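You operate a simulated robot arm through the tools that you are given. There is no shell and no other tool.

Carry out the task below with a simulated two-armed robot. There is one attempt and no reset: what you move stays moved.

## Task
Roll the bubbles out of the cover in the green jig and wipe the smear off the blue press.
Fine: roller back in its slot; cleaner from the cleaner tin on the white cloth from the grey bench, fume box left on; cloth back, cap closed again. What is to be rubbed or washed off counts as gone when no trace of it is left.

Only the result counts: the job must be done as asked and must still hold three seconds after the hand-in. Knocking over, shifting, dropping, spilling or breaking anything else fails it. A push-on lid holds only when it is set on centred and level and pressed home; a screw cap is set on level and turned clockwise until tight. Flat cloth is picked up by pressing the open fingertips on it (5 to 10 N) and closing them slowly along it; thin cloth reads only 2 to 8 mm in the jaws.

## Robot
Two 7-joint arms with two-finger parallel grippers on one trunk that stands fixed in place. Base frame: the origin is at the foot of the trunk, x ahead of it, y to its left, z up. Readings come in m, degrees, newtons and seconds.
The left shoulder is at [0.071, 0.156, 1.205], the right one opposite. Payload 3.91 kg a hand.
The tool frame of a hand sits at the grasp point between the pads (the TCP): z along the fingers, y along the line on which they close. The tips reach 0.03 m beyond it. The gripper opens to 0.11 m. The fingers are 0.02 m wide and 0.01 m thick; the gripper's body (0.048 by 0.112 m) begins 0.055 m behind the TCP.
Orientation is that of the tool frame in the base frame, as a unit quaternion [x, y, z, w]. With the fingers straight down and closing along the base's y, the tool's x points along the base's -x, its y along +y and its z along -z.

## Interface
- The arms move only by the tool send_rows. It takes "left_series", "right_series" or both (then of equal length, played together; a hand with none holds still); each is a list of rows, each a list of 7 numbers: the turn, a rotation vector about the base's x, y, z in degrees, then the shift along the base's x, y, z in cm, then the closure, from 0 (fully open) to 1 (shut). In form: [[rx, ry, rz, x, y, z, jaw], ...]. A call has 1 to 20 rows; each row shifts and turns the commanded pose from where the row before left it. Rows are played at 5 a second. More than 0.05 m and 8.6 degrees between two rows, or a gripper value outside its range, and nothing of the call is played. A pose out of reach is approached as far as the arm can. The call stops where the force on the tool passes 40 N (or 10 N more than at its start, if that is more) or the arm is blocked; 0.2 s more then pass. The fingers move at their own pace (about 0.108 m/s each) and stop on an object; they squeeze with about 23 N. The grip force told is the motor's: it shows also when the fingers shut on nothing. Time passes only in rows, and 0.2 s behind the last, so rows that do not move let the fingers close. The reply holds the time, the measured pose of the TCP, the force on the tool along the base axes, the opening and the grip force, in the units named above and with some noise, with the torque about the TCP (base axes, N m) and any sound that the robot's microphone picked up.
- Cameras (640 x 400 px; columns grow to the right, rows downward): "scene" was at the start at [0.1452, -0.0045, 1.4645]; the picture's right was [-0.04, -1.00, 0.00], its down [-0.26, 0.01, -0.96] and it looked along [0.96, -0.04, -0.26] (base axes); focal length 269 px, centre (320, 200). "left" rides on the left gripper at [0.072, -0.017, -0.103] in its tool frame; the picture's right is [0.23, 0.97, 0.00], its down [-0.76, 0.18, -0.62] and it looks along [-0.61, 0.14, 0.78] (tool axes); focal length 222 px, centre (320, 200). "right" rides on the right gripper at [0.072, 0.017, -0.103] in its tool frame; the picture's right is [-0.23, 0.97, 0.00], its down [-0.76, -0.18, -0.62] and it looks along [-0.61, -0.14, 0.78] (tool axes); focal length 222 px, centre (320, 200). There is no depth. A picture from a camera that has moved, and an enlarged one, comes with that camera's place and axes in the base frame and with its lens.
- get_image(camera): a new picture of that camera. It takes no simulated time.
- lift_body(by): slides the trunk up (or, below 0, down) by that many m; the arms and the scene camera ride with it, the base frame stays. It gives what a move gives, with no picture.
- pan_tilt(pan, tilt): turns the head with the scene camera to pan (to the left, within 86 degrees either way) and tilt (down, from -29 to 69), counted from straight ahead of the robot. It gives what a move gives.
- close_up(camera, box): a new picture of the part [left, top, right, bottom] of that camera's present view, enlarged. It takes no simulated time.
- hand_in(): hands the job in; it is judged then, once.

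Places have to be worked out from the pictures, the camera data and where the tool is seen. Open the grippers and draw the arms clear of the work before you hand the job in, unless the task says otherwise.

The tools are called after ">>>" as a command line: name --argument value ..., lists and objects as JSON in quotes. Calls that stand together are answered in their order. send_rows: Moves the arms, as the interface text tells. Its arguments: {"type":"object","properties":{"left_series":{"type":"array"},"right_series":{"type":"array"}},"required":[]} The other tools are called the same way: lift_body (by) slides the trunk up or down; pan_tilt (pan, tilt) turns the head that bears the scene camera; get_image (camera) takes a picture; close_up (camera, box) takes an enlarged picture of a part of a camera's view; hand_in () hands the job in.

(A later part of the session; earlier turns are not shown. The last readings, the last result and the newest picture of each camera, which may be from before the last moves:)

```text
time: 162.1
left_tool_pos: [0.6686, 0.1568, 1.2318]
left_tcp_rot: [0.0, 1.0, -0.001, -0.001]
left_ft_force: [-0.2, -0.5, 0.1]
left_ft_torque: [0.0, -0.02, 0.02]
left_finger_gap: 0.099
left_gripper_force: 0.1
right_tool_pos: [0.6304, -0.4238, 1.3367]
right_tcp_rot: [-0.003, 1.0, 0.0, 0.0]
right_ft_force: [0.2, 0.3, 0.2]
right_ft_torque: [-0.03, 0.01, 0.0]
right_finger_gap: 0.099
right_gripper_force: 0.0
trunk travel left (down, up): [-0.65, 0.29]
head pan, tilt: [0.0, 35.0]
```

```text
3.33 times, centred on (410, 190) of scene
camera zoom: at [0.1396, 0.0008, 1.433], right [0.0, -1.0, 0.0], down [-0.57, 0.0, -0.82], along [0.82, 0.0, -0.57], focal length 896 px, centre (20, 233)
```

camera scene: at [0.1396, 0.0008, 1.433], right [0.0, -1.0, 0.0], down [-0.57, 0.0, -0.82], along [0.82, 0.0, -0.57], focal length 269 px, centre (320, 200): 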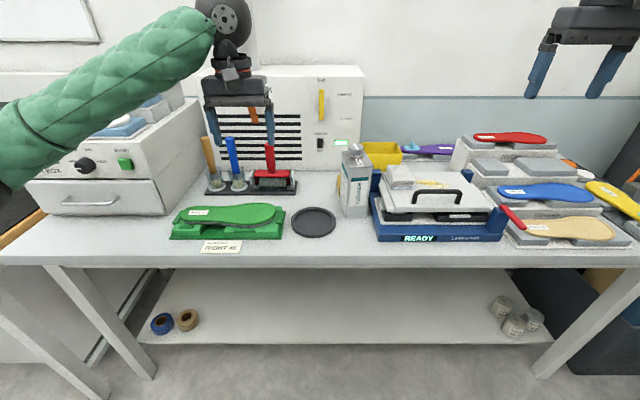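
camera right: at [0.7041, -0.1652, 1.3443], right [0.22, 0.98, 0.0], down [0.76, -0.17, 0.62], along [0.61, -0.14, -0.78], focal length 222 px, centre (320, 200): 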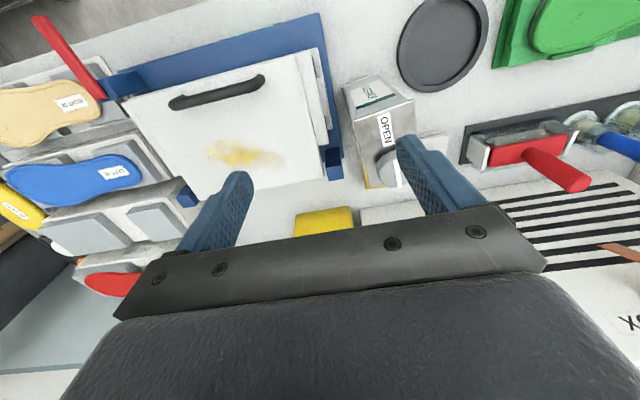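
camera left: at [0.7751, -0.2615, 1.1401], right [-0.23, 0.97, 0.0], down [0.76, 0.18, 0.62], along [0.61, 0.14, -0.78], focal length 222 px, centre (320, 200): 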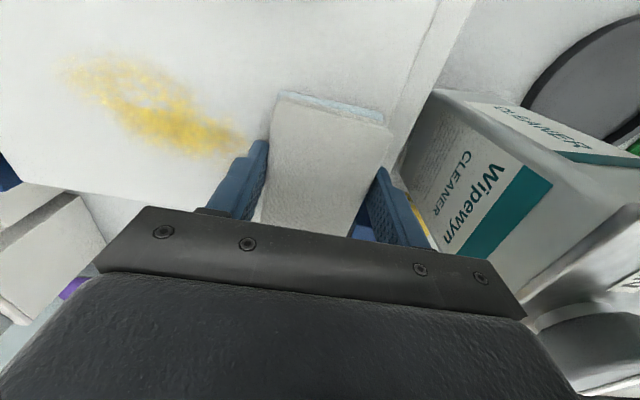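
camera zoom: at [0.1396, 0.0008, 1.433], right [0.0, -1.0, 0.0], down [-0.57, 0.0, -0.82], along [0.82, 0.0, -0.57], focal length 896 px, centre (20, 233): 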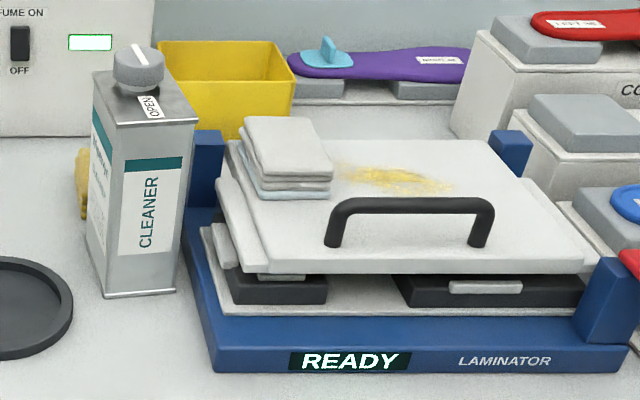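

Pad and tin look good. Now bringing the right hand above the pad at about (0.857, −0.244).

>>> send_rows --right_series '[[0, 0, 0, 2.84, 2.26, -2.3, 0.2], [0, 0, 0, 2.84, 2.26, -2.3, 0.2], [0, 0, 0, 2.84, 2.26, -2.3, 0.2], [0, 0, 0, 2.84, 2.26, -2.3, 0.2], [0, 0, 0, 2.84, 2.26, -2.3, 0.2], [0, 0, 0, 2.84, 2.26, -2.3, 0.2], [0, 0, 0, 2.84, 2.26, -2.3, 0.2], [0, 0, 0, 2.84, 2.26, -2.3, 0.25], [0, 0, 0, 0, 0, 0, 0.25]]'

>>> get_image --camera "right"

>>> close_up --camera "scene" --box '[360, 100, 480, 210]'

```text
time: 164.1
left_tool_pos: [0.6679, 0.1557, 1.2337]
left_tcp_rot: [0.0, 1.0, 0.0, 0.0]
left_ft_force: [-0.2, -0.5, 0.6]
left_ft_torque: [0.0, 0.01, -0.01]
left_finger_gap: 0.099
left_gripper_force: 0.2
right_tool_pos: [0.8586, -0.2412, 1.1516]
right_tcp_rot: [-0.004, 1.0, 0.0, 0.0]
right_ft_force: [-0.5, -0.8, 0.4]
right_ft_torque: [0.05, 0.0, 0.01]
right_finger_gap: 0.0827
right_gripper_force: 0.1
trunk travel left (down, up): [-0.65, 0.29]
head pan, tilt: [0.0, 35.0]
```

```text
taken
camera right: at [0.787, -0.2254, 1.2538], right [0.22, 0.98, 0.0], down [0.76, -0.17, 0.62], along [0.61, -0.14, -0.78], focal length 222 px, centre (320, 200)
```

right: 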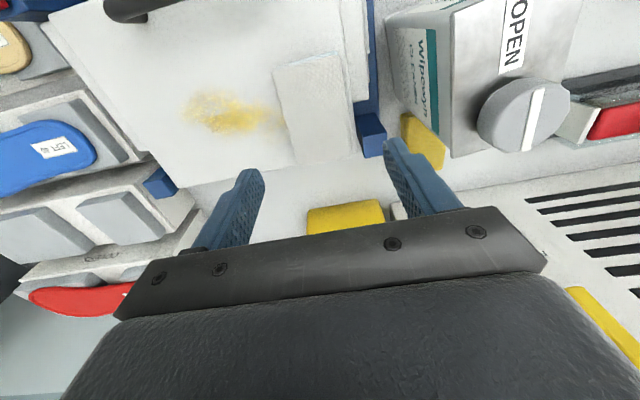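

```text
3.64 times, centred on (420, 155) of scene
camera zoom: at [0.1392, -0.0012, 1.433], right [0.0, -1.0, 0.0], down [-0.57, 0.0, -0.82], along [0.82, 0.0, -0.57], focal length 977 px, centre (-44, 364)
```

zoom: 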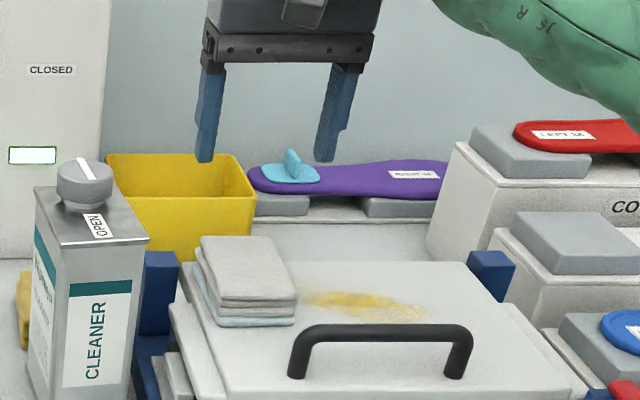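

Pad centre ≈ (0.853, −0.242). I shift 1 cm toward me to stay clear of the blue post, and lower over the pad's sides.

>>> send_rows --right_series '[[0, 0, 0, -1.0, -0.1, -3.0, 0.27], [0, 0, 0, 0, 0, -3.5, 0.27], [0, 0, 0, 0, 0, -2.5, 0.27], [0, 0, 0, 0, 0, -1.0, 0.27], [0, 0, 0, 0, 0, 0, 0.27]]'

>>> get_image --camera "right"

>>> close_up --camera "scene" --box '[360, 120, 480, 210]'

```text
time: 165.3
left_tool_pos: [0.668, 0.1559, 1.2324]
left_tcp_rot: [0.0, 1.0, -0.002, 0.0]
left_ft_force: [-0.6, 0.5, -0.7]
left_ft_torque: [0.03, 0.02, 0.01]
left_finger_gap: 0.0989
left_gripper_force: 0.2
right_tool_pos: [0.8513, -0.2427, 1.0511]
right_tcp_rot: [-0.005, 1.0, 0.0, 0.0]
right_ft_force: [-0.4, -0.8, 0.1]
right_ft_torque: [-0.02, -0.02, 0.02]
right_finger_gap: 0.0804
right_gripper_force: 0.1
trunk travel left (down, up): [-0.65, 0.29]
head pan, tilt: [0.0, 35.0]
```

```text
taken
camera right: at [0.7787, -0.226, 1.1538], right [0.22, 0.98, 0.0], down [0.76, -0.17, 0.62], along [0.61, -0.14, -0.78], focal length 222 px, centre (320, 200)
```

right: 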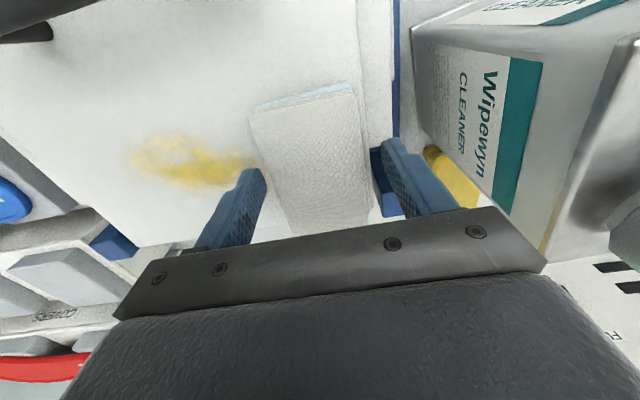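

```text
4.44 times, centred on (420, 165) of scene
camera zoom: at [0.1402, -0.0002, 1.4329], right [0.0, -1.0, 0.0], down [-0.57, 0.0, -0.82], along [0.82, 0.0, -0.57], focal length 1194 px, centre (-124, 356)
```

zoom: 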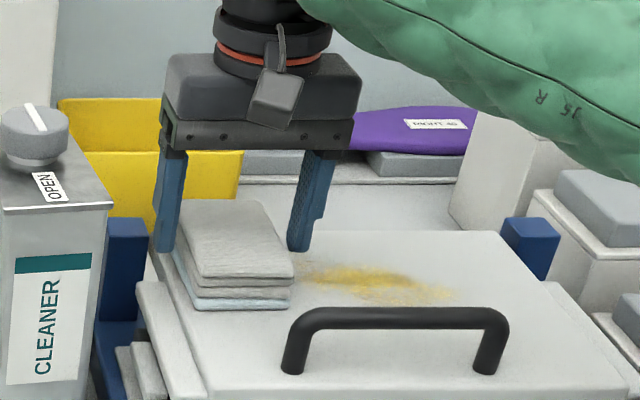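

The right-hand finger (−y) is close to the pad edge; the pad's centre is nearer y = −0.247. Shifting 4 mm and lowering the rest.

>>> send_rows --right_series '[[0, 0, 0, 0, -0.4, 0.3, 0.27], [0, 0, 0, 0, 0, -0.8, 0.27], [0, 0, 0, 0, 0, -0.7, 0.27], [0, 0, 0, 0, 0, -0.2, 0.27], [0, 0, 0, 0, 0, 0, 0.27]]'

>>> get_image --camera "right"

>>> close_up --camera "scene" --box '[360, 120, 480, 210]'

```text
time: 166.5
left_tool_pos: [0.6693, 0.1555, 1.2313]
left_tcp_rot: [0.001, 1.0, -0.001, -0.001]
left_ft_force: [0.3, 0.8, 0.4]
left_ft_torque: [0.01, 0.0, 0.02]
left_finger_gap: 0.0989
left_gripper_force: 0.1
right_tool_pos: [0.8498, -0.2476, 1.0391]
right_tcp_rot: [-0.004, 1.0, 0.0, 0.0]
right_ft_force: [0.2, -0.5, -0.6]
right_ft_torque: [-0.01, 0.02, 0.01]
right_finger_gap: 0.0805
right_gripper_force: 0.0
trunk travel left (down, up): [-0.65, 0.29]
head pan, tilt: [0.0, 35.0]
```

```text
taken
camera right: at [0.7783, -0.2309, 1.14], right [0.22, 0.98, 0.0], down [0.76, -0.17, 0.62], along [0.61, -0.14, -0.78], focal length 222 px, centre (320, 200)
```

right: 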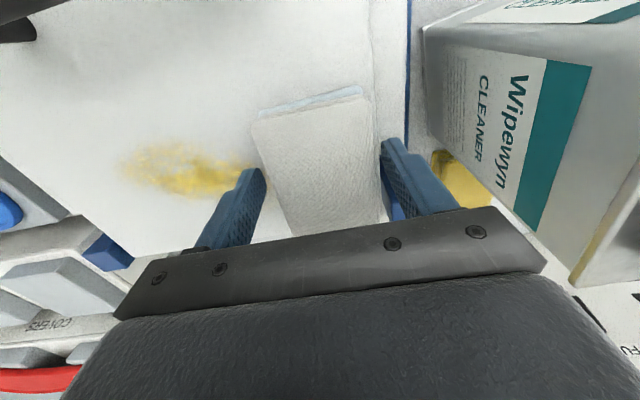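

```text
4.44 times, centred on (420, 165) of scene
camera zoom: at [0.1402, -0.0004, 1.4329], right [0.0, -1.0, 0.0], down [-0.57, 0.0, -0.82], along [0.82, 0.0, -0.57], focal length 1194 px, centre (-124, 356)
```

zoom: 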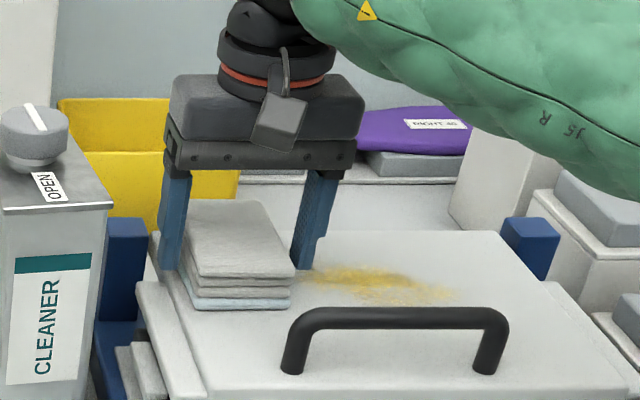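

Fingers straddle the pad evenly. Closing slowly on it.

>>> send_rows --right_series '[[0, 0, 0, 0, 0, -0.2, 0.3], [0, 0, 0, 0, 0, 0, 0.34], [0, 0, 0, 0, 0, 0, 0.38], [0, 0, 0, 0, 0, 0, 0.42], [0, 0, 0, 0, 0, 0, 0.46], [0, 0, 0, 0, 0, 0, 0.55], [0, 0, 0, 0, 0, 0, 0.65], [0, 0, 0, 0, 0, 0, 0.65]]'

>>> close_up --camera "scene" --box '[360, 120, 480, 210]'

```text
time: 168.3
left_tool_pos: [0.6681, 0.1559, 1.2327]
left_tcp_rot: [0.0, 1.0, -0.001, -0.001]
left_ft_force: [0.7, 1.3, 0.4]
left_ft_torque: [-0.01, -0.02, 0.02]
left_finger_gap: 0.0989
left_gripper_force: 0.0
right_tool_pos: [0.8498, -0.2473, 1.037]
right_tcp_rot: [-0.004, 1.0, 0.0, 0.0]
right_ft_force: [0.5, 0.1, 0.5]
right_ft_torque: [0.04, -0.01, 0.05]
right_finger_gap: 0.0643
right_gripper_force: 23.4
trunk travel left (down, up): [-0.65, 0.29]
head pan, tilt: [0.0, 35.0]
```

```text
4.44 times, centred on (420, 165) of scene
camera zoom: at [0.1401, -0.0004, 1.4329], right [0.0, -1.0, 0.0], down [-0.57, 0.0, -0.82], along [0.82, 0.0, -0.57], focal length 1194 px, centre (-124, 356)
```

zoom: 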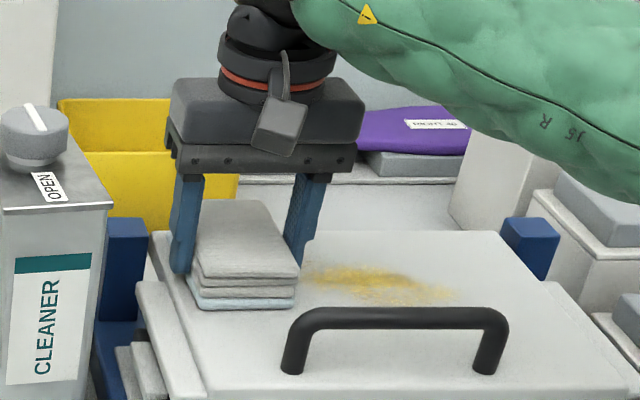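

Held at 64 mm. Pressing down 1 mm to build up a wiping force.

>>> send_rows --right_series '[[0, 0, 0, 0, 0, -0.1, 0.65], [0, 0, 0, 0, 0, 0, 0.65]]'

```text
time: 168.9
left_tool_pos: [0.6679, 0.1554, 1.2329]
left_tcp_rot: [-0.001, 1.0, 0.0, -0.001]
left_ft_force: [0.1, -0.8, -0.1]
left_ft_torque: [0.0, 0.01, -0.02]
left_finger_gap: 0.0992
left_gripper_force: 0.0
right_tool_pos: [0.8503, -0.2481, 1.0359]
right_tcp_rot: [-0.003, 1.0, 0.0, 0.0]
right_ft_force: [1.5, -2.9, 8.9]
right_ft_torque: [0.16, 0.01, -0.02]
right_finger_gap: 0.0641
right_gripper_force: 23.0
trunk travel left (down, up): [-0.65, 0.29]
head pan, tilt: [0.0, 35.0]
```

9 N. Starting the wipe toward the right (−y) slowly.

>>> send_rows --right_series '[[0, 0, 0, 0, -0.7, 0, 0.65], [0, 0, 0, 0, -0.7, 0, 0.65], [0, 0, 0, 0, -0.7, 0, 0.65], [0, 0, 0, 0, -0.7, 0, 0.65]]'

>>> close_up --camera "scene" --box '[360, 120, 480, 210]'

```text
time: 169.9
left_tool_pos: [0.6692, 0.155, 1.2328]
left_tcp_rot: [0.001, 1.0, -0.001, 0.0]
left_ft_force: [-0.8, 1.1, 0.9]
left_ft_torque: [0.0, -0.02, -0.02]
left_finger_gap: 0.099
left_gripper_force: 0.0
right_tool_pos: [0.8492, -0.2749, 1.0366]
right_tcp_rot: [-0.004, 1.0, 0.0, 0.0]
right_ft_force: [0.0, 1.7, 2.8]
right_ft_torque: [0.12, -0.03, 0.06]
right_finger_gap: 0.0641
right_gripper_force: 22.9
trunk travel left (down, up): [-0.65, 0.29]
head pan, tilt: [0.0, 35.0]
```

```text
4.44 times, centred on (420, 165) of scene
camera zoom: at [0.1398, -0.0005, 1.4329], right [0.0, -1.0, 0.0], down [-0.57, 0.0, -0.82], along [0.82, 0.0, -0.57], focal length 1194 px, centre (-124, 356)
```

zoom: 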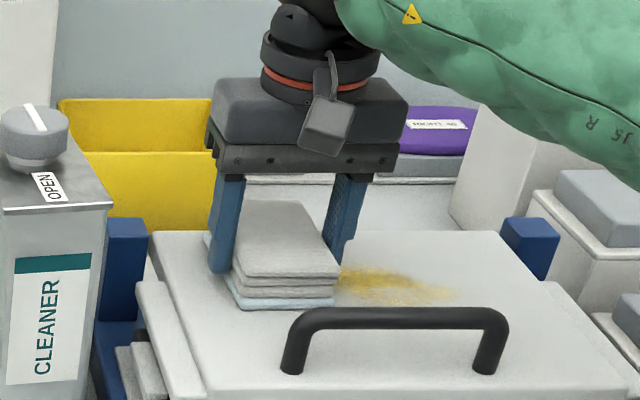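

Force eased to ~3 N; adding about 0.7 mm and continuing across the smear.

>>> send_rows --right_series '[[0, 0, 0, 0, -0.5, -0.07, 0.65], [0, 0, 0, 0, -0.7, 0, 0.65], [0, 0, 0, 0, -0.7, 0, 0.65], [0, 0, 0, 0, -0.7, 0, 0.65]]'

>>> send_rows --right_series '[[0, 0, 0, 0, -0.7, 0, 0.65], [0, 0, 0, 0, -0.7, 0, 0.65], [0, 0, 0, 0, -0.7, 0, 0.65], [0, 0, 0, 0, -0.7, 0, 0.65]]'

>>> close_up --camera "scene" --box '[360, 120, 480, 210]'

```text
time: 170.9
left_tool_pos: [0.6689, 0.1571, 1.2336]
left_tcp_rot: [-0.001, 1.0, 0.0, 0.0]
left_ft_force: [-0.7, 1.2, 0.1]
left_ft_torque: [0.02, 0.01, 0.0]
left_finger_gap: 0.0991
left_gripper_force: 0.1
right_tool_pos: [0.8481, -0.2995, 1.0366]
right_tcp_rot: [-0.004, 1.0, 0.0, -0.001]
right_ft_force: [0.4, 3.6, 10.0]
right_ft_torque: [0.42, 0.16, -0.01]
right_finger_gap: 0.0641
right_gripper_force: 23.4
trunk travel left (down, up): [-0.65, 0.29]
head pan, tilt: [0.0, 35.0]
```

```text
time: 171.9
left_tool_pos: [0.6668, 0.1575, 1.2341]
left_tcp_rot: [-0.001, 1.0, -0.001, 0.0]
left_ft_force: [-0.4, 0.2, 0.1]
left_ft_torque: [-0.03, 0.02, 0.03]
left_finger_gap: 0.099
left_gripper_force: 0.1
right_tool_pos: [0.8474, -0.3266, 1.0357]
right_tcp_rot: [-0.005, 1.0, 0.0, 0.001]
right_ft_force: [0.8, 7.3, 18.4]
right_ft_torque: [0.58, 0.1, -0.05]
right_finger_gap: 0.0638
right_gripper_force: 23.0
trunk travel left (down, up): [-0.65, 0.29]
head pan, tilt: [0.0, 35.0]
```

```text
4.44 times, centred on (420, 165) of scene
camera zoom: at [0.1384, 0.0008, 1.4332], right [0.0, -1.0, 0.0], down [-0.57, 0.0, -0.82], along [0.82, 0.0, -0.57], focal length 1194 px, centre (-124, 356)
```

zoom: 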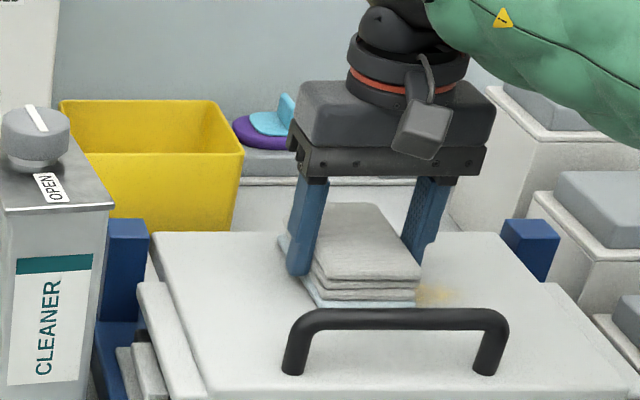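

The smear vanishes where the pad has passed. Continuing to the right end, easing slightly.

>>> send_rows --right_series '[[0, 0, 0, 0, -0.7, 0.05, 0.65], [0, 0, 0, 0, -0.7, 0, 0.65], [0, 0, 0, 0, -0.7, 0, 0.65], [0, 0, 0, 0, -0.7, 0, 0.65], [0, 0, 0, 0, -0.7, 0, 0.65]]'

>>> send_rows --right_series '[[0, 0, 0, 0, -0.7, 0, 0.65], [0, 0, 0, 0, -0.7, 0, 0.65], [0, 0, 0, 0, -0.7, 0, 0.65], [0, 0, 0, 0, -0.7, 0, 0.65]]'

>>> close_up --camera "scene" --box '[370, 130, 510, 230]'

```text
time: 173.1
left_tool_pos: [0.6678, 0.1563, 1.2325]
left_tcp_rot: [0.0, 1.0, -0.001, 0.0]
left_ft_force: [0.2, -0.2, 0.4]
left_ft_torque: [0.0, 0.03, 0.03]
left_finger_gap: 0.0991
left_gripper_force: 0.0
right_tool_pos: [0.8468, -0.3626, 1.0359]
right_tcp_rot: [-0.004, 1.0, 0.0, 0.0]
right_ft_force: [0.0, 4.6, 13.8]
right_ft_torque: [0.5, 0.01, 0.03]
right_finger_gap: 0.064
right_gripper_force: 22.7
trunk travel left (down, up): [-0.65, 0.29]
head pan, tilt: [0.0, 35.0]
```

```text
time: 174.1
left_tool_pos: [0.6675, 0.1555, 1.2329]
left_tcp_rot: [0.0, 1.0, -0.001, -0.001]
left_ft_force: [0.7, 0.3, -0.3]
left_ft_torque: [0.05, 0.0, 0.01]
left_finger_gap: 0.0991
left_gripper_force: 0.0
right_tool_pos: [0.8485, -0.3927, 1.0358]
right_tcp_rot: [-0.003, 1.0, 0.0, 0.0]
right_ft_force: [-0.6, 2.1, 8.8]
right_ft_torque: [0.35, 0.13, 0.0]
right_finger_gap: 0.0642
right_gripper_force: 23.1
trunk travel left (down, up): [-0.65, 0.29]
head pan, tilt: [0.0, 35.0]
```

```text
4.00 times, centred on (440, 180) of scene
camera zoom: at [0.1393, 0.0, 1.433], right [0.0, -1.0, 0.0], down [-0.57, 0.0, -0.82], along [0.82, 0.0, -0.57], focal length 1075 px, centre (-160, 280)
```

zoom: 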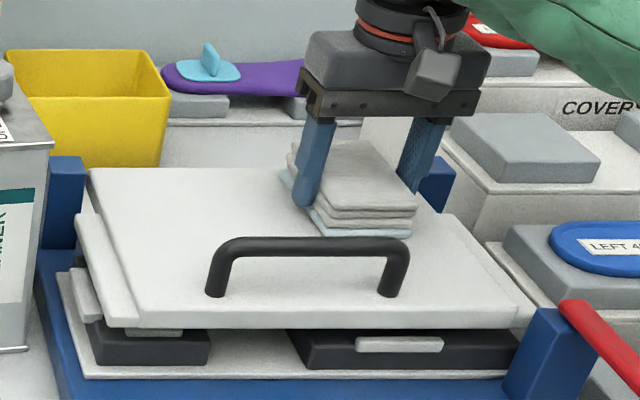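

The smear looks gone. One more pass: a little further right, then back across to the left to be thorough.

>>> send_rows --right_series '[[0, 0, 0, 0, -0.6, 0, 0.65], [0, 0, 0, 0, -0.6, 0, 0.65], [0, 0, 0, 0, 0.8, 0, 0.65], [0, 0, 0, 0, 0.8, 0, 0.65], [0, 0, 0, 0, 0.8, 0, 0.65], [0, 0, 0, 0, 0.8, 0, 0.65], [0, 0, 0, 0, 0.8, 0, 0.65], [0, 0, 0, 0, 0.8, 0, 0.65]]'

>>> send_rows --right_series '[[0, 0, 0, 0, 0.8, 0, 0.65], [0, 0, 0, 0, 0.8, 0, 0.65], [0, 0, 0, 0, 0.8, 0, 0.65], [0, 0, 0, 0, 0.8, 0, 0.65], [0, 0, 0, 0, 0.8, 0, 0.65], [0, 0, 0, 0, 0.8, 0, 0.65]]'

>>> close_up --camera "scene" --box '[370, 130, 510, 230]'

```text
time: 175.9
left_tool_pos: [0.6696, 0.1557, 1.233]
left_tcp_rot: [0.0, 1.0, 0.0, -0.001]
left_ft_force: [0.3, 0.8, -0.5]
left_ft_torque: [-0.03, 0.0, -0.02]
left_finger_gap: 0.099
left_gripper_force: 0.1
right_tool_pos: [0.8491, -0.3571, 1.0362]
right_tcp_rot: [-0.003, 1.0, -0.001, 0.0]
right_ft_force: [-0.4, -3.7, 9.7]
right_ft_torque: [0.2, -0.09, -0.05]
right_finger_gap: 0.0643
right_gripper_force: 22.8
trunk travel left (down, up): [-0.65, 0.29]
head pan, tilt: [0.0, 35.0]
```

```text
time: 177.3
left_tool_pos: [0.6696, 0.1552, 1.2329]
left_tcp_rot: [0.0, 1.0, 0.0, 0.0]
left_ft_force: [0.7, -0.3, -0.5]
left_ft_torque: [0.0, 0.04, 0.02]
left_finger_gap: 0.0991
left_gripper_force: 0.0
right_tool_pos: [0.8483, -0.3091, 1.0364]
right_tcp_rot: [-0.004, 1.0, 0.0, 0.001]
right_ft_force: [0.6, -2.3, 8.6]
right_ft_torque: [0.16, -0.02, -0.01]
right_finger_gap: 0.0642
right_gripper_force: 23.1
trunk travel left (down, up): [-0.65, 0.29]
head pan, tilt: [0.0, 35.0]
```

```text
4.00 times, centred on (440, 180) of scene
camera zoom: at [0.1395, -0.0002, 1.433], right [0.0, -1.0, 0.0], down [-0.57, 0.0, -0.82], along [0.82, 0.0, -0.57], focal length 1075 px, centre (-160, 280)
```

zoom: 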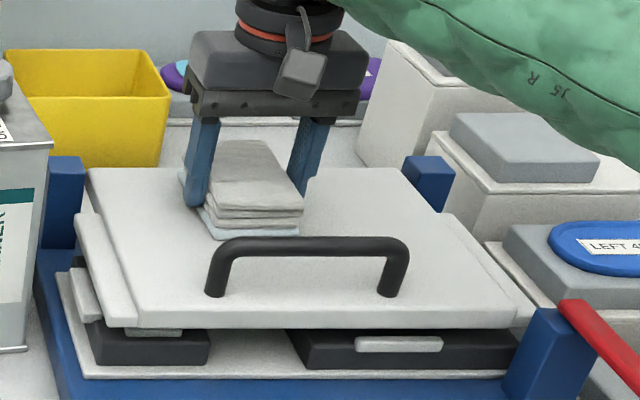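

Right part is spotless. Finishing the return stroke to the left edge, then lifting to inspect the whole lid.

>>> send_rows --right_series '[[0, 0, 0, 0, 0.8, 0, 0.65], [0, 0, 0, 0, 0.8, 0, 0.65], [0, 0, 0, 0, 0.8, 0, 0.65], [0, 0, 0, 0, 0.8, 0, 0.65], [0, 0, 0, 0, 0.8, 0, 0.65], [0, 0, 0, 0, 0.8, 0, 0.65], [0, 0, 0, 0, 0.8, 0, 0.65], [0, 0, 0, 0, 0.4, 0, 0.65], [0, 0, 0, 0, 0, 1.0, 0.65], [0, 0, 0, 0, 0, 3.0, 0.65], [0, 0, 0, 0, 0, 4.0, 0.65], [0, 0, 0, 0, 0, 4.0, 0.65], [0, 0, 0, 0, 0, 4.0, 0.65], [0, 0, 0, 0, 0, 0, 0.65]]'

>>> close_up --camera "scene" --box '[360, 150, 500, 230]'

>>> get_image --camera "right"

```text
time: 180.3
left_tool_pos: [0.6696, 0.1548, 1.2323]
left_tcp_rot: [0.0, 1.0, -0.001, -0.001]
left_ft_force: [-0.2, -0.1, 0.0]
left_ft_torque: [-0.01, 0.01, -0.01]
left_finger_gap: 0.099
left_gripper_force: 0.1
right_tool_pos: [0.8518, -0.2486, 1.1933]
right_tcp_rot: [-0.005, 1.0, 0.0, -0.001]
right_ft_force: [0.5, -0.5, 0.4]
right_ft_torque: [-0.03, 0.0, -0.01]
right_finger_gap: 0.064
right_gripper_force: 23.4
trunk travel left (down, up): [-0.65, 0.29]
head pan, tilt: [0.0, 35.0]
```

```text
4.57 times, centred on (430, 190) of scene
camera zoom: at [0.1407, -0.0009, 1.4328], right [0.0, -1.0, 0.0], down [-0.57, 0.0, -0.82], along [0.82, 0.0, -0.57], focal length 1228 px, centre (-183, 246)
```

zoom: 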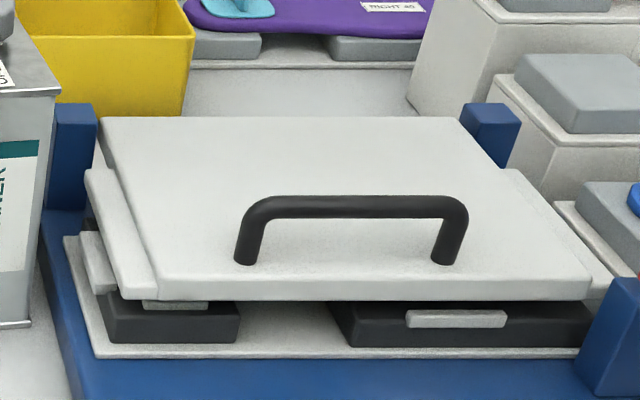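

```text
taken
camera right: at [0.7796, -0.2318, 1.2956], right [0.22, 0.98, 0.0], down [0.76, -0.17, 0.62], along [0.61, -0.14, -0.78], focal length 222 px, centre (320, 200)
```

right: 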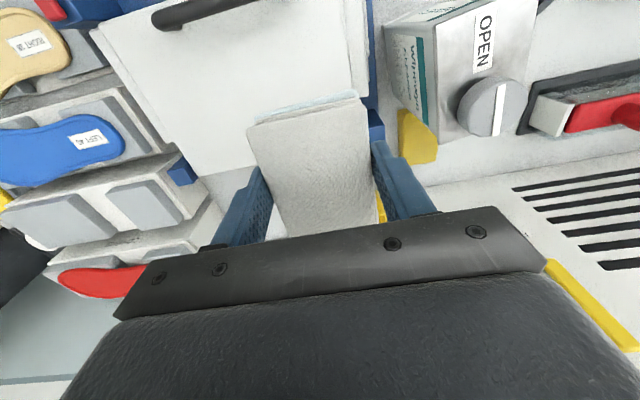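

The lid looks clean; checking closely for faint traces.

>>> close_up --camera "scene" --box '[380, 170, 470, 215]'

>>> close_up --camera "right" --box '[90, 0, 390, 190]'

```text
7.11 times, centred on (425, 192) of scene
camera zoom: at [0.1407, -0.0009, 1.4328], right [0.0, -1.0, 0.0], down [-0.57, 0.0, -0.82], along [0.82, 0.0, -0.57], focal length 1911 px, centre (-427, 253)
```

zoom: 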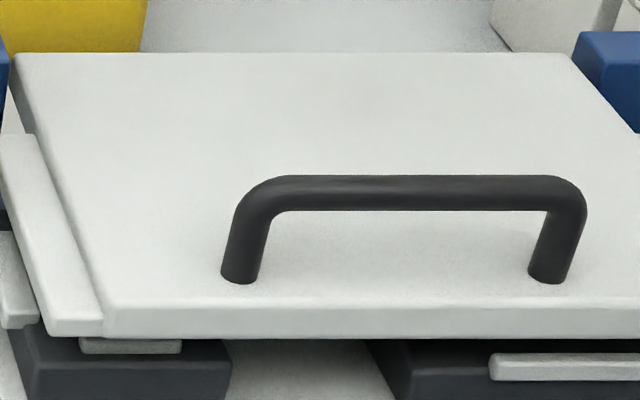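

```text
2.11 times, centred on (240, 95) of right
camera zoom: at [0.7796, -0.2318, 1.2956], right [0.22, 0.98, 0.0], down [0.76, -0.17, 0.62], along [0.61, -0.14, -0.78], focal length 468 px, centre (488, 421)
```

zoom: 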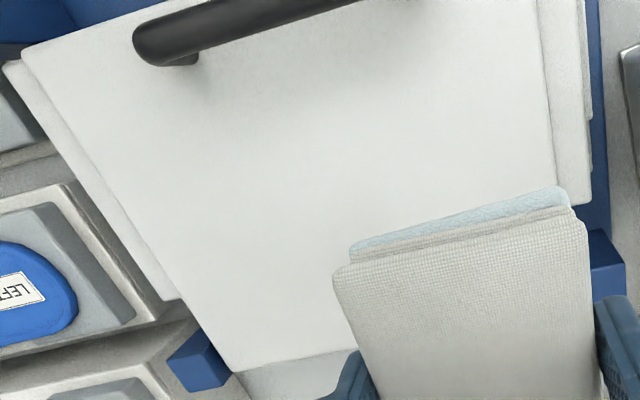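

No trace left. The tin stands under the right forearm's path to the cloth's place, so I'll set the pad back on the lid and let the left hand (which carried it out) return it.

>>> send_rows --right_series '[[0, 0, 0, 0, 0, -4.0, 0.65], [0, 0, 0, 0, 0, -4.0, 0.65], [0, 0, 0, 0, 0, -4.0, 0.65], [0, 0, 0, 0, 0, -2.5, 0.65], [0, 0, 0, 0, 0, -0.7, 0.65], [0, 0, 0, 0, 0, 0, 0.65]]'

>>> send_rows --right_series '[[0, 0, 0, 0, 0, -0.2, 0.65], [0, 0, 0, 0, 0, 0, 0.65]]'

```text
time: 181.7
left_tool_pos: [0.6689, 0.1562, 1.2328]
left_tcp_rot: [0.001, 1.0, 0.0, -0.001]
left_ft_force: [-0.1, 0.9, -0.4]
left_ft_torque: [-0.03, 0.01, -0.03]
left_finger_gap: 0.0992
left_gripper_force: 0.2
right_tool_pos: [0.8519, -0.2491, 1.0413]
right_tcp_rot: [-0.004, 1.0, 0.001, 0.0]
right_ft_force: [0.8, -0.1, -0.7]
right_ft_torque: [0.02, 0.01, -0.02]
right_finger_gap: 0.064
right_gripper_force: 23.6
trunk travel left (down, up): [-0.65, 0.29]
head pan, tilt: [0.0, 35.0]
```

```text
time: 182.3
left_tool_pos: [0.6693, 0.1555, 1.232]
left_tcp_rot: [0.001, 1.0, -0.001, -0.001]
left_ft_force: [-0.9, 0.4, 0.0]
left_ft_torque: [0.04, 0.03, -0.04]
left_finger_gap: 0.0989
left_gripper_force: 0.0
right_tool_pos: [0.8511, -0.2486, 1.0404]
right_tcp_rot: [-0.005, 1.0, 0.0, -0.001]
right_ft_force: [0.9, 0.3, -0.3]
right_ft_torque: [0.03, -0.01, -0.01]
right_finger_gap: 0.064
right_gripper_force: 23.2
trunk travel left (down, up): [-0.65, 0.29]
head pan, tilt: [0.0, 35.0]
```

>>> send_rows --right_series '[[0, 0, 0, 0, 0, -0.2, 0.65], [0, 0, 0, 0, 0, 0, 0.65]]'

>>> send_rows --right_series '[[0, 0, 0, 0, 0, -0.15, 0.65], [0, 0, 0, 0, 0, 0, 0.65]]'

```text
time: 182.9
left_tool_pos: [0.6689, 0.1549, 1.2318]
left_tcp_rot: [0.0, 1.0, -0.001, -0.001]
left_ft_force: [0.0, 0.5, 0.4]
left_ft_torque: [0.03, -0.01, 0.01]
left_finger_gap: 0.0988
left_gripper_force: 0.1
right_tool_pos: [0.8506, -0.2492, 1.0389]
right_tcp_rot: [-0.004, 1.0, 0.0, 0.0]
right_ft_force: [0.1, -0.3, -0.8]
right_ft_torque: [0.0, -0.01, -0.02]
right_finger_gap: 0.0644
right_gripper_force: 22.7
trunk travel left (down, up): [-0.65, 0.29]
head pan, tilt: [0.0, 35.0]
```

```text
time: 183.5
left_tool_pos: [0.6687, 0.1557, 1.2328]
left_tcp_rot: [0.0, 1.0, -0.001, -0.001]
left_ft_force: [-0.3, 0.1, -0.8]
left_ft_torque: [-0.01, -0.01, 0.0]
left_finger_gap: 0.0991
left_gripper_force: 0.1
right_tool_pos: [0.8507, -0.2484, 1.0368]
right_tcp_rot: [-0.004, 1.0, 0.0, 0.001]
right_ft_force: [0.3, 0.6, -1.0]
right_ft_torque: [0.02, 0.0, 0.0]
right_finger_gap: 0.0642
right_gripper_force: 22.8
trunk travel left (down, up): [-0.65, 0.29]
head pan, tilt: [0.0, 35.0]
```

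One more small step to rest the pad on the lid, then releasing it and rising.

>>> send_rows --right_series '[[0, 0, 0, 0, 0, -0.1, 0.65], [0, 0, 0, 0, 0, 0, 0.65]]'

>>> send_rows --right_series '[[0, 0, 0, 0, 0, 0, 0.5], [0, 0, 0, 0, 0, 0, 0.38], [0, 0, 0, 0, 0, 0, 0.27], [0, 0, 0, 0, 0, 0, 0.27], [0, 0, 0, 0, 0, 2.0, 0.27], [0, 0, 0, 0, 0, 4.0, 0.27], [0, 0, 0, 0, 0, 4.5, 0.27], [0, 0, 0, 0, 0, 4.5, 0.27], [0, 0, 0, -2.0, -4.0, 2.0, 0.27], [0, 0, 0, -2.5, -4.0, 1.0, 0.1], [0, 0, 0, -2.5, -4.0, 0, 0.1], [0, 0, 0, -2.5, -4.0, 0, 0.1], [0, 0, 0, -2.5, -3.0, 0, 0.1], [0, 0, 0, 0, 0, 0, 0.1]]'

>>> close_up --camera "scene" --box '[330, 130, 490, 250]'

```text
time: 184.1
left_tool_pos: [0.6695, 0.1554, 1.2322]
left_tcp_rot: [0.0, 1.0, 0.0, -0.001]
left_ft_force: [0.0, -0.4, 0.0]
left_ft_torque: [0.03, 0.01, 0.02]
left_finger_gap: 0.0989
left_gripper_force: 0.1
right_tool_pos: [0.8509, -0.2486, 1.0361]
right_tcp_rot: [-0.005, 1.0, 0.0, 0.0]
right_ft_force: [0.0, -0.3, -0.7]
right_ft_torque: [0.0, -0.04, -0.02]
right_finger_gap: 0.0641
right_gripper_force: 22.9
trunk travel left (down, up): [-0.65, 0.29]
head pan, tilt: [0.0, 35.0]
```

```text
time: 187.1
left_tool_pos: [0.6698, 0.1551, 1.2309]
left_tcp_rot: [-0.001, 1.0, -0.001, -0.001]
left_ft_force: [-0.6, -0.9, -0.3]
left_ft_torque: [-0.01, -0.03, 0.01]
left_finger_gap: 0.099
left_gripper_force: 0.0
right_tool_pos: [0.7284, -0.4397, 1.218]
right_tcp_rot: [-0.004, 1.0, 0.0, 0.0]
right_ft_force: [0.2, -0.1, 0.1]
right_ft_torque: [-0.01, 0.0, -0.01]
right_finger_gap: 0.0991
right_gripper_force: 0.1
trunk travel left (down, up): [-0.65, 0.29]
head pan, tilt: [0.0, 35.0]
```

```text
3.33 times, centred on (410, 190) of scene
camera zoom: at [0.1411, 0.0002, 1.4327], right [0.0, -1.0, 0.0], down [-0.57, 0.0, -0.82], along [0.82, 0.0, -0.57], focal length 896 px, centre (20, 233)
```

zoom: 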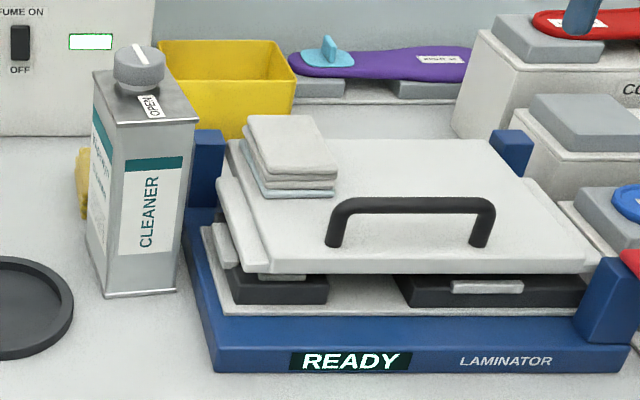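

Pad rests on the lid, lid clean. Right hand is aside; bringing the left hand back over the pad the same way it left.

>>> send_rows --left_series '[[0, 0, 0, 0, -4.0, 0, 0.1], [0, 0, 0, 2.0, -4.0, 0, 0.1], [0, 0, 0, 2.0, -4.0, 0, 0.1], [0, 0, 0, 2.0, -4.0, 0, 0.1], [0, 0, 0, 2.0, -4.0, 0, 0.1], [0, 0, 0, 2.0, -4.0, 0, 0.1], [0, 0, 0, 2.0, -4.0, 0, 0.1], [0, 0, 0, 2.0, -4.0, 0, 0.1], [0, 0, 0, 2.0, -4.0, 0, 0.1], [0, 0, 0, 2.0, -4.4, 0, 0.2], [0, 0, 0, 0, 0, -4.5, 0.27], [0, 0, 0, 0, 0, -4.5, 0.27], [0, 0, 0, 0, 0, -4.5, 0.27], [0, 0, 0, 0, 0, -3.0, 0.27], [0, 0, 0, 0, 0, 0, 0.27]]'

>>> get_image --camera "left"

>>> close_up --camera "scene" --box '[360, 120, 480, 210]'

```text
time: 190.3
left_tool_pos: [0.8498, -0.2467, 1.0644]
left_tcp_rot: [0.0, 1.0, -0.001, -0.001]
left_ft_force: [0.4, -0.5, -0.5]
left_ft_torque: [-0.01, 0.01, -0.02]
left_finger_gap: 0.0804
left_gripper_force: 0.0
right_tool_pos: [0.7272, -0.4399, 1.2186]
right_tcp_rot: [-0.005, 1.0, 0.0, 0.0]
right_ft_force: [-0.5, 0.1, 0.7]
right_ft_torque: [0.01, 0.0, 0.05]
right_finger_gap: 0.0991
right_gripper_force: 0.1
trunk travel left (down, up): [-0.65, 0.29]
head pan, tilt: [0.0, 35.0]
```

```text
taken
camera left: at [0.7751, -0.2649, 1.1694], right [-0.23, 0.97, 0.0], down [0.76, 0.18, 0.62], along [0.61, 0.14, -0.78], focal length 222 px, centre (320, 200)
```

left: 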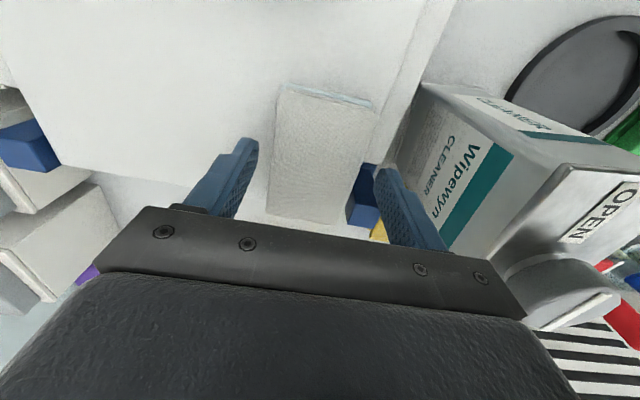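

```text
4.44 times, centred on (420, 165) of scene
camera zoom: at [0.1397, -0.0009, 1.433], right [0.0, -1.0, 0.0], down [-0.57, 0.0, -0.82], along [0.82, 0.0, -0.57], focal length 1194 px, centre (-124, 356)
```

zoom: 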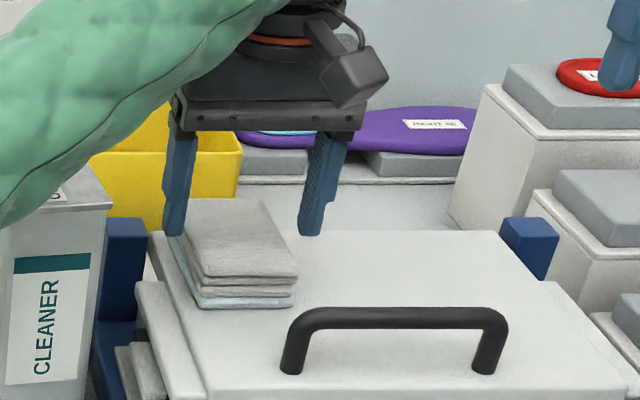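

Fingers frame the pad. Lowering to its sides and closing.

>>> send_rows --left_series '[[0, 0, 0, 0, -0.1, -1.0, 0.28], [0, 0, 0, 0, 0, -1.0, 0.28], [0, 0, 0, 0, 0, -0.65, 0.28], [0, 0, 0, 0, 0, 0, 0.32], [0, 0, 0, 0, 0, 0, 0.36], [0, 0, 0, 0, 0, 0, 0.4], [0, 0, 0, 0, 0, 0, 0.44], [0, 0, 0, 0, 0, 0, 0.5], [0, 0, 0, 0, 0, 0, 0.65], [0, 0, 0, 0, 0, 0, 0.65]]'

>>> close_up --camera "scene" --box '[360, 120, 480, 210]'

```text
time: 192.5
left_tool_pos: [0.8497, -0.2486, 1.0392]
left_tcp_rot: [0.0, 1.0, -0.001, -0.001]
left_ft_force: [0.1, -0.8, 1.5]
left_ft_torque: [0.01, 0.02, -0.03]
left_finger_gap: 0.0642
left_gripper_force: 23.0
right_tool_pos: [0.7276, -0.4398, 1.2187]
right_tcp_rot: [-0.005, 1.0, 0.0, 0.0]
right_ft_force: [-0.7, 0.0, 0.1]
right_ft_torque: [0.03, 0.01, -0.02]
right_finger_gap: 0.0991
right_gripper_force: 0.0
trunk travel left (down, up): [-0.65, 0.29]
head pan, tilt: [0.0, 35.0]
```

```text
4.44 times, centred on (420, 165) of scene
camera zoom: at [0.1402, -0.0008, 1.4329], right [0.0, -1.0, 0.0], down [-0.57, 0.0, -0.82], along [0.82, 0.0, -0.57], focal length 1194 px, centre (-124, 356)
```

zoom: 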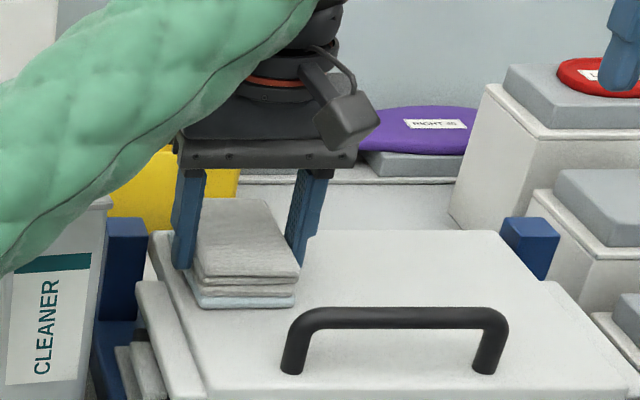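

Held. Lifting high and carrying it over the tin back to its place near (0.97, 0.01).

>>> send_rows --left_series '[[0, 0, 0, 0, 0, 1.5, 0.65], [0, 0, 0, 0, 0, 4.0, 0.65], [0, 0, 0, 0, 0, 4.5, 0.65], [0, 0, 0, 0, 0, 4.5, 0.65], [0, 0, 0, 0, 0, 3.0, 0.65], [0, 0, 0, 1.6, 3.7, 0, 0.65], [0, 0, 0, 1.6, 3.7, 0, 0.65], [0, 0, 0, 1.6, 3.7, 0, 0.65], [0, 0, 0, 1.6, 3.7, 0, 0.65], [0, 0, 0, 1.6, 3.7, 0, 0.65], [0, 0, 0, 1.6, 3.7, 0, 0.65], [0, 0, 0, 1.6, 3.7, 0, 0.65], [0, 0, 0, 0, 0, 0, 0.65]]'

>>> get_image --camera "left"

>>> close_up --camera "scene" --box '[260, 80, 420, 210]'

```text
time: 195.3
left_tool_pos: [0.9645, 0.0078, 1.2145]
left_tcp_rot: [0.0, 1.0, 0.001, -0.001]
left_ft_force: [0.8, -0.8, -0.6]
left_ft_torque: [0.0, -0.04, -0.01]
left_finger_gap: 0.064
left_gripper_force: 23.0
right_tool_pos: [0.7277, -0.4405, 1.2185]
right_tcp_rot: [-0.004, 1.0, 0.001, 0.0]
right_ft_force: [-0.4, -0.3, 0.1]
right_ft_torque: [0.05, 0.01, 0.01]
right_finger_gap: 0.0992
right_gripper_force: 0.0
trunk travel left (down, up): [-0.65, 0.29]
head pan, tilt: [0.0, 35.0]
```

```text
taken
camera left: at [0.8905, -0.0097, 1.3178], right [-0.23, 0.97, 0.0], down [0.76, 0.18, 0.62], along [0.61, 0.14, -0.78], focal length 222 px, centre (320, 200)
```

left: 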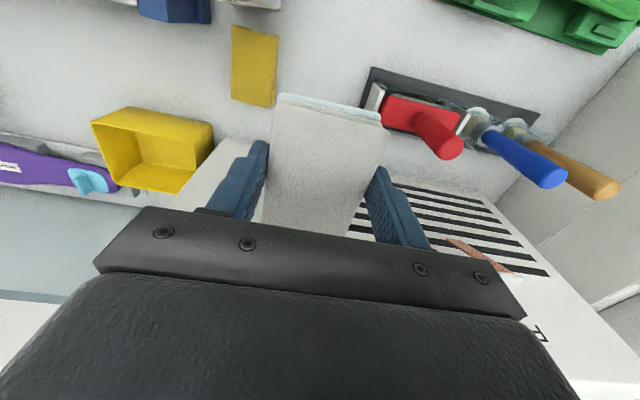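

```text
3.08 times, centred on (340, 145) of scene
camera zoom: at [0.1401, -0.0016, 1.4329], right [0.0, -1.0, 0.0], down [-0.57, 0.0, -0.82], along [0.82, 0.0, -0.57], focal length 827 px, centre (258, 369)
```

zoom: 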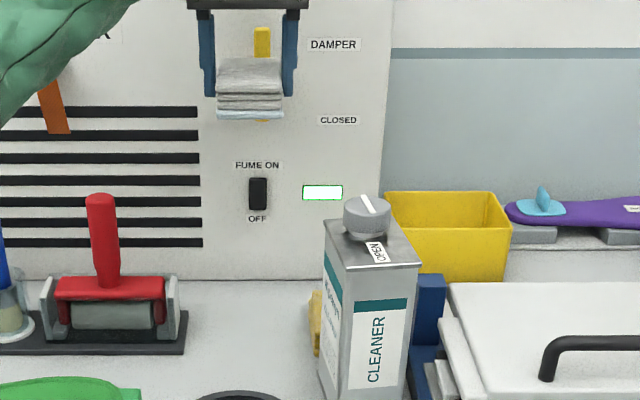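

Above its place. Lowering in stages.

>>> send_rows --left_series '[[0, 0, 0, 0, 0.2, -4.5, 0.65], [0, 0, 0, 0, 0, -4.5, 0.65], [0, 0, 0, 0, 0, -4.5, 0.65], [0, 0, 0, 0, 0, -4.5, 0.65], [0, 0, 0, 0, 0, -4.0, 0.65], [0, 0, 0, 0, 0, -3.0, 0.65], [0, 0, 0, 0, 0, 0, 0.65]]'

>>> get_image --camera "left"

>>> close_up --camera "scene" --box '[240, 110, 380, 210]'

```text
time: 196.9
left_tool_pos: [0.9624, 0.0114, 0.963]
left_tcp_rot: [0.0, 1.0, -0.001, 0.0]
left_ft_force: [-0.5, -0.1, -0.9]
left_ft_torque: [0.01, -0.04, 0.02]
left_finger_gap: 0.064
left_gripper_force: 22.9
right_tool_pos: [0.7261, -0.4401, 1.2193]
right_tcp_rot: [-0.005, 1.0, 0.0, 0.0]
right_ft_force: [-0.8, -0.7, 0.5]
right_ft_torque: [-0.02, -0.03, -0.02]
right_finger_gap: 0.0989
right_gripper_force: 0.1
trunk travel left (down, up): [-0.65, 0.29]
head pan, tilt: [0.0, 35.0]
```

```text
taken
camera left: at [0.8886, -0.0065, 1.0673], right [-0.23, 0.97, 0.0], down [0.76, 0.18, 0.62], along [0.61, 0.14, -0.78], focal length 222 px, centre (320, 200)
```

left: 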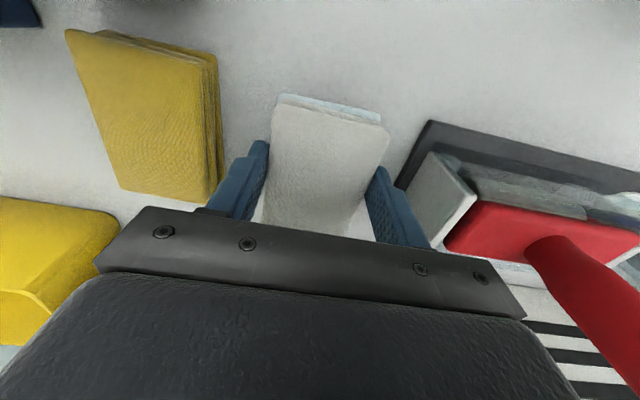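

```text
4.00 times, centred on (310, 160) of scene
camera zoom: at [0.1398, -0.0007, 1.4329], right [0.0, -1.0, 0.0], down [-0.57, 0.0, -0.82], along [0.82, 0.0, -0.57], focal length 1075 px, centre (360, 360)
```

zoom: 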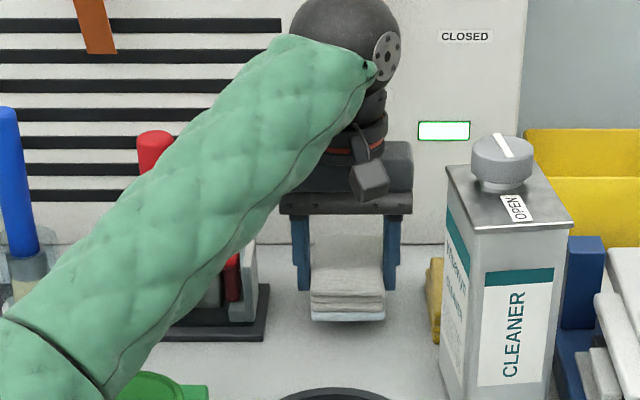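

Lateral position matches the original (within ~2 mm). Lowering the last 2 cm to touch down.

>>> send_rows --left_series '[[0, 0, 0, 0, 0, -1.0, 0.65], [0, 0, 0, 0, 0, -0.6, 0.65], [0, 0, 0, 0, 0, 0, 0.65]]'

>>> send_rows --left_series '[[0, 0, 0, 0, 0, -0.2, 0.65], [0, 0, 0, 0, 0, 0, 0.65]]'

>>> send_rows --left_series '[[0, 0, 0, 0, 0, -0.15, 0.65], [0, 0, 0, 0, 0, 0, 0.65]]'

```text
time: 197.7
left_tool_pos: [0.9631, 0.0113, 0.947]
left_tcp_rot: [-0.001, 1.0, 0.0, -0.001]
left_ft_force: [0.3, -0.8, 0.5]
left_ft_torque: [0.02, -0.01, -0.02]
left_finger_gap: 0.0642
left_gripper_force: 22.3
right_tool_pos: [0.7279, -0.4395, 1.2182]
right_tcp_rot: [-0.004, 1.0, 0.0, 0.0]
right_ft_force: [-0.4, 0.9, -0.6]
right_ft_torque: [0.01, 0.01, 0.02]
right_finger_gap: 0.099
right_gripper_force: 0.0
trunk travel left (down, up): [-0.65, 0.29]
head pan, tilt: [0.0, 35.0]
```

```text
time: 198.3
left_tool_pos: [0.9629, 0.0121, 0.9453]
left_tcp_rot: [0.0, 1.0, -0.001, 0.0]
left_ft_force: [0.0, -0.1, -1.0]
left_ft_torque: [-0.01, 0.01, -0.02]
left_finger_gap: 0.0639
left_gripper_force: 23.0
right_tool_pos: [0.7279, -0.4396, 1.2194]
right_tcp_rot: [-0.004, 1.0, 0.0, 0.0]
right_ft_force: [-0.2, 0.8, -0.1]
right_ft_torque: [0.01, 0.03, -0.01]
right_finger_gap: 0.099
right_gripper_force: 0.0
trunk travel left (down, up): [-0.65, 0.29]
head pan, tilt: [0.0, 35.0]
```

```text
time: 198.9
left_tool_pos: [0.9631, 0.0121, 0.9444]
left_tcp_rot: [0.0, 1.0, -0.001, -0.001]
left_ft_force: [0.8, -0.5, -0.4]
left_ft_torque: [0.02, 0.04, -0.03]
left_finger_gap: 0.0642
left_gripper_force: 22.5
right_tool_pos: [0.7277, -0.4399, 1.2181]
right_tcp_rot: [-0.004, 1.0, -0.001, 0.0]
right_ft_force: [0.2, -0.1, -0.6]
right_ft_torque: [0.0, 0.01, -0.02]
right_finger_gap: 0.0993
right_gripper_force: 0.0
trunk travel left (down, up): [-0.65, 0.29]
head pan, tilt: [0.0, 35.0]
```

>>> send_rows --left_series '[[0, 0, 0, 0, 0, -0.15, 0.65], [0, 0, 0, 0, 0, 0, 0.65]]'

>>> send_rows --left_series '[[0, 0, 0, 0, 0, -0.1, 0.65], [0, 0, 0, 0, 0, 0, 0.65]]'

```text
time: 199.5
left_tool_pos: [0.9623, 0.0125, 0.9425]
left_tcp_rot: [0.0, 1.0, 0.0, -0.001]
left_ft_force: [-0.2, 0.0, -0.6]
left_ft_torque: [-0.02, -0.01, -0.02]
left_finger_gap: 0.0639
left_gripper_force: 22.9
right_tool_pos: [0.7275, -0.4406, 1.2182]
right_tcp_rot: [-0.005, 1.0, 0.0, 0.0]
right_ft_force: [0.4, 0.8, 0.0]
right_ft_torque: [0.03, 0.01, -0.02]
right_finger_gap: 0.0991
right_gripper_force: 0.0
trunk travel left (down, up): [-0.65, 0.29]
head pan, tilt: [0.0, 35.0]
```

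```text
time: 200.1
left_tool_pos: [0.9623, 0.012, 0.9418]
left_tcp_rot: [0.001, 1.0, -0.001, 0.0]
left_ft_force: [0.5, 0.2, 1.6]
left_ft_torque: [0.1, -0.02, 0.0]
left_finger_gap: 0.0642
left_gripper_force: 22.6
right_tool_pos: [0.7281, -0.4388, 1.2184]
right_tcp_rot: [-0.004, 1.0, 0.001, 0.0]
right_ft_force: [-0.7, 0.0, -0.2]
right_ft_torque: [0.02, 0.05, 0.01]
right_finger_gap: 0.0988
right_gripper_force: 0.1
trunk travel left (down, up): [-0.65, 0.29]
head pan, tilt: [0.0, 35.0]
```

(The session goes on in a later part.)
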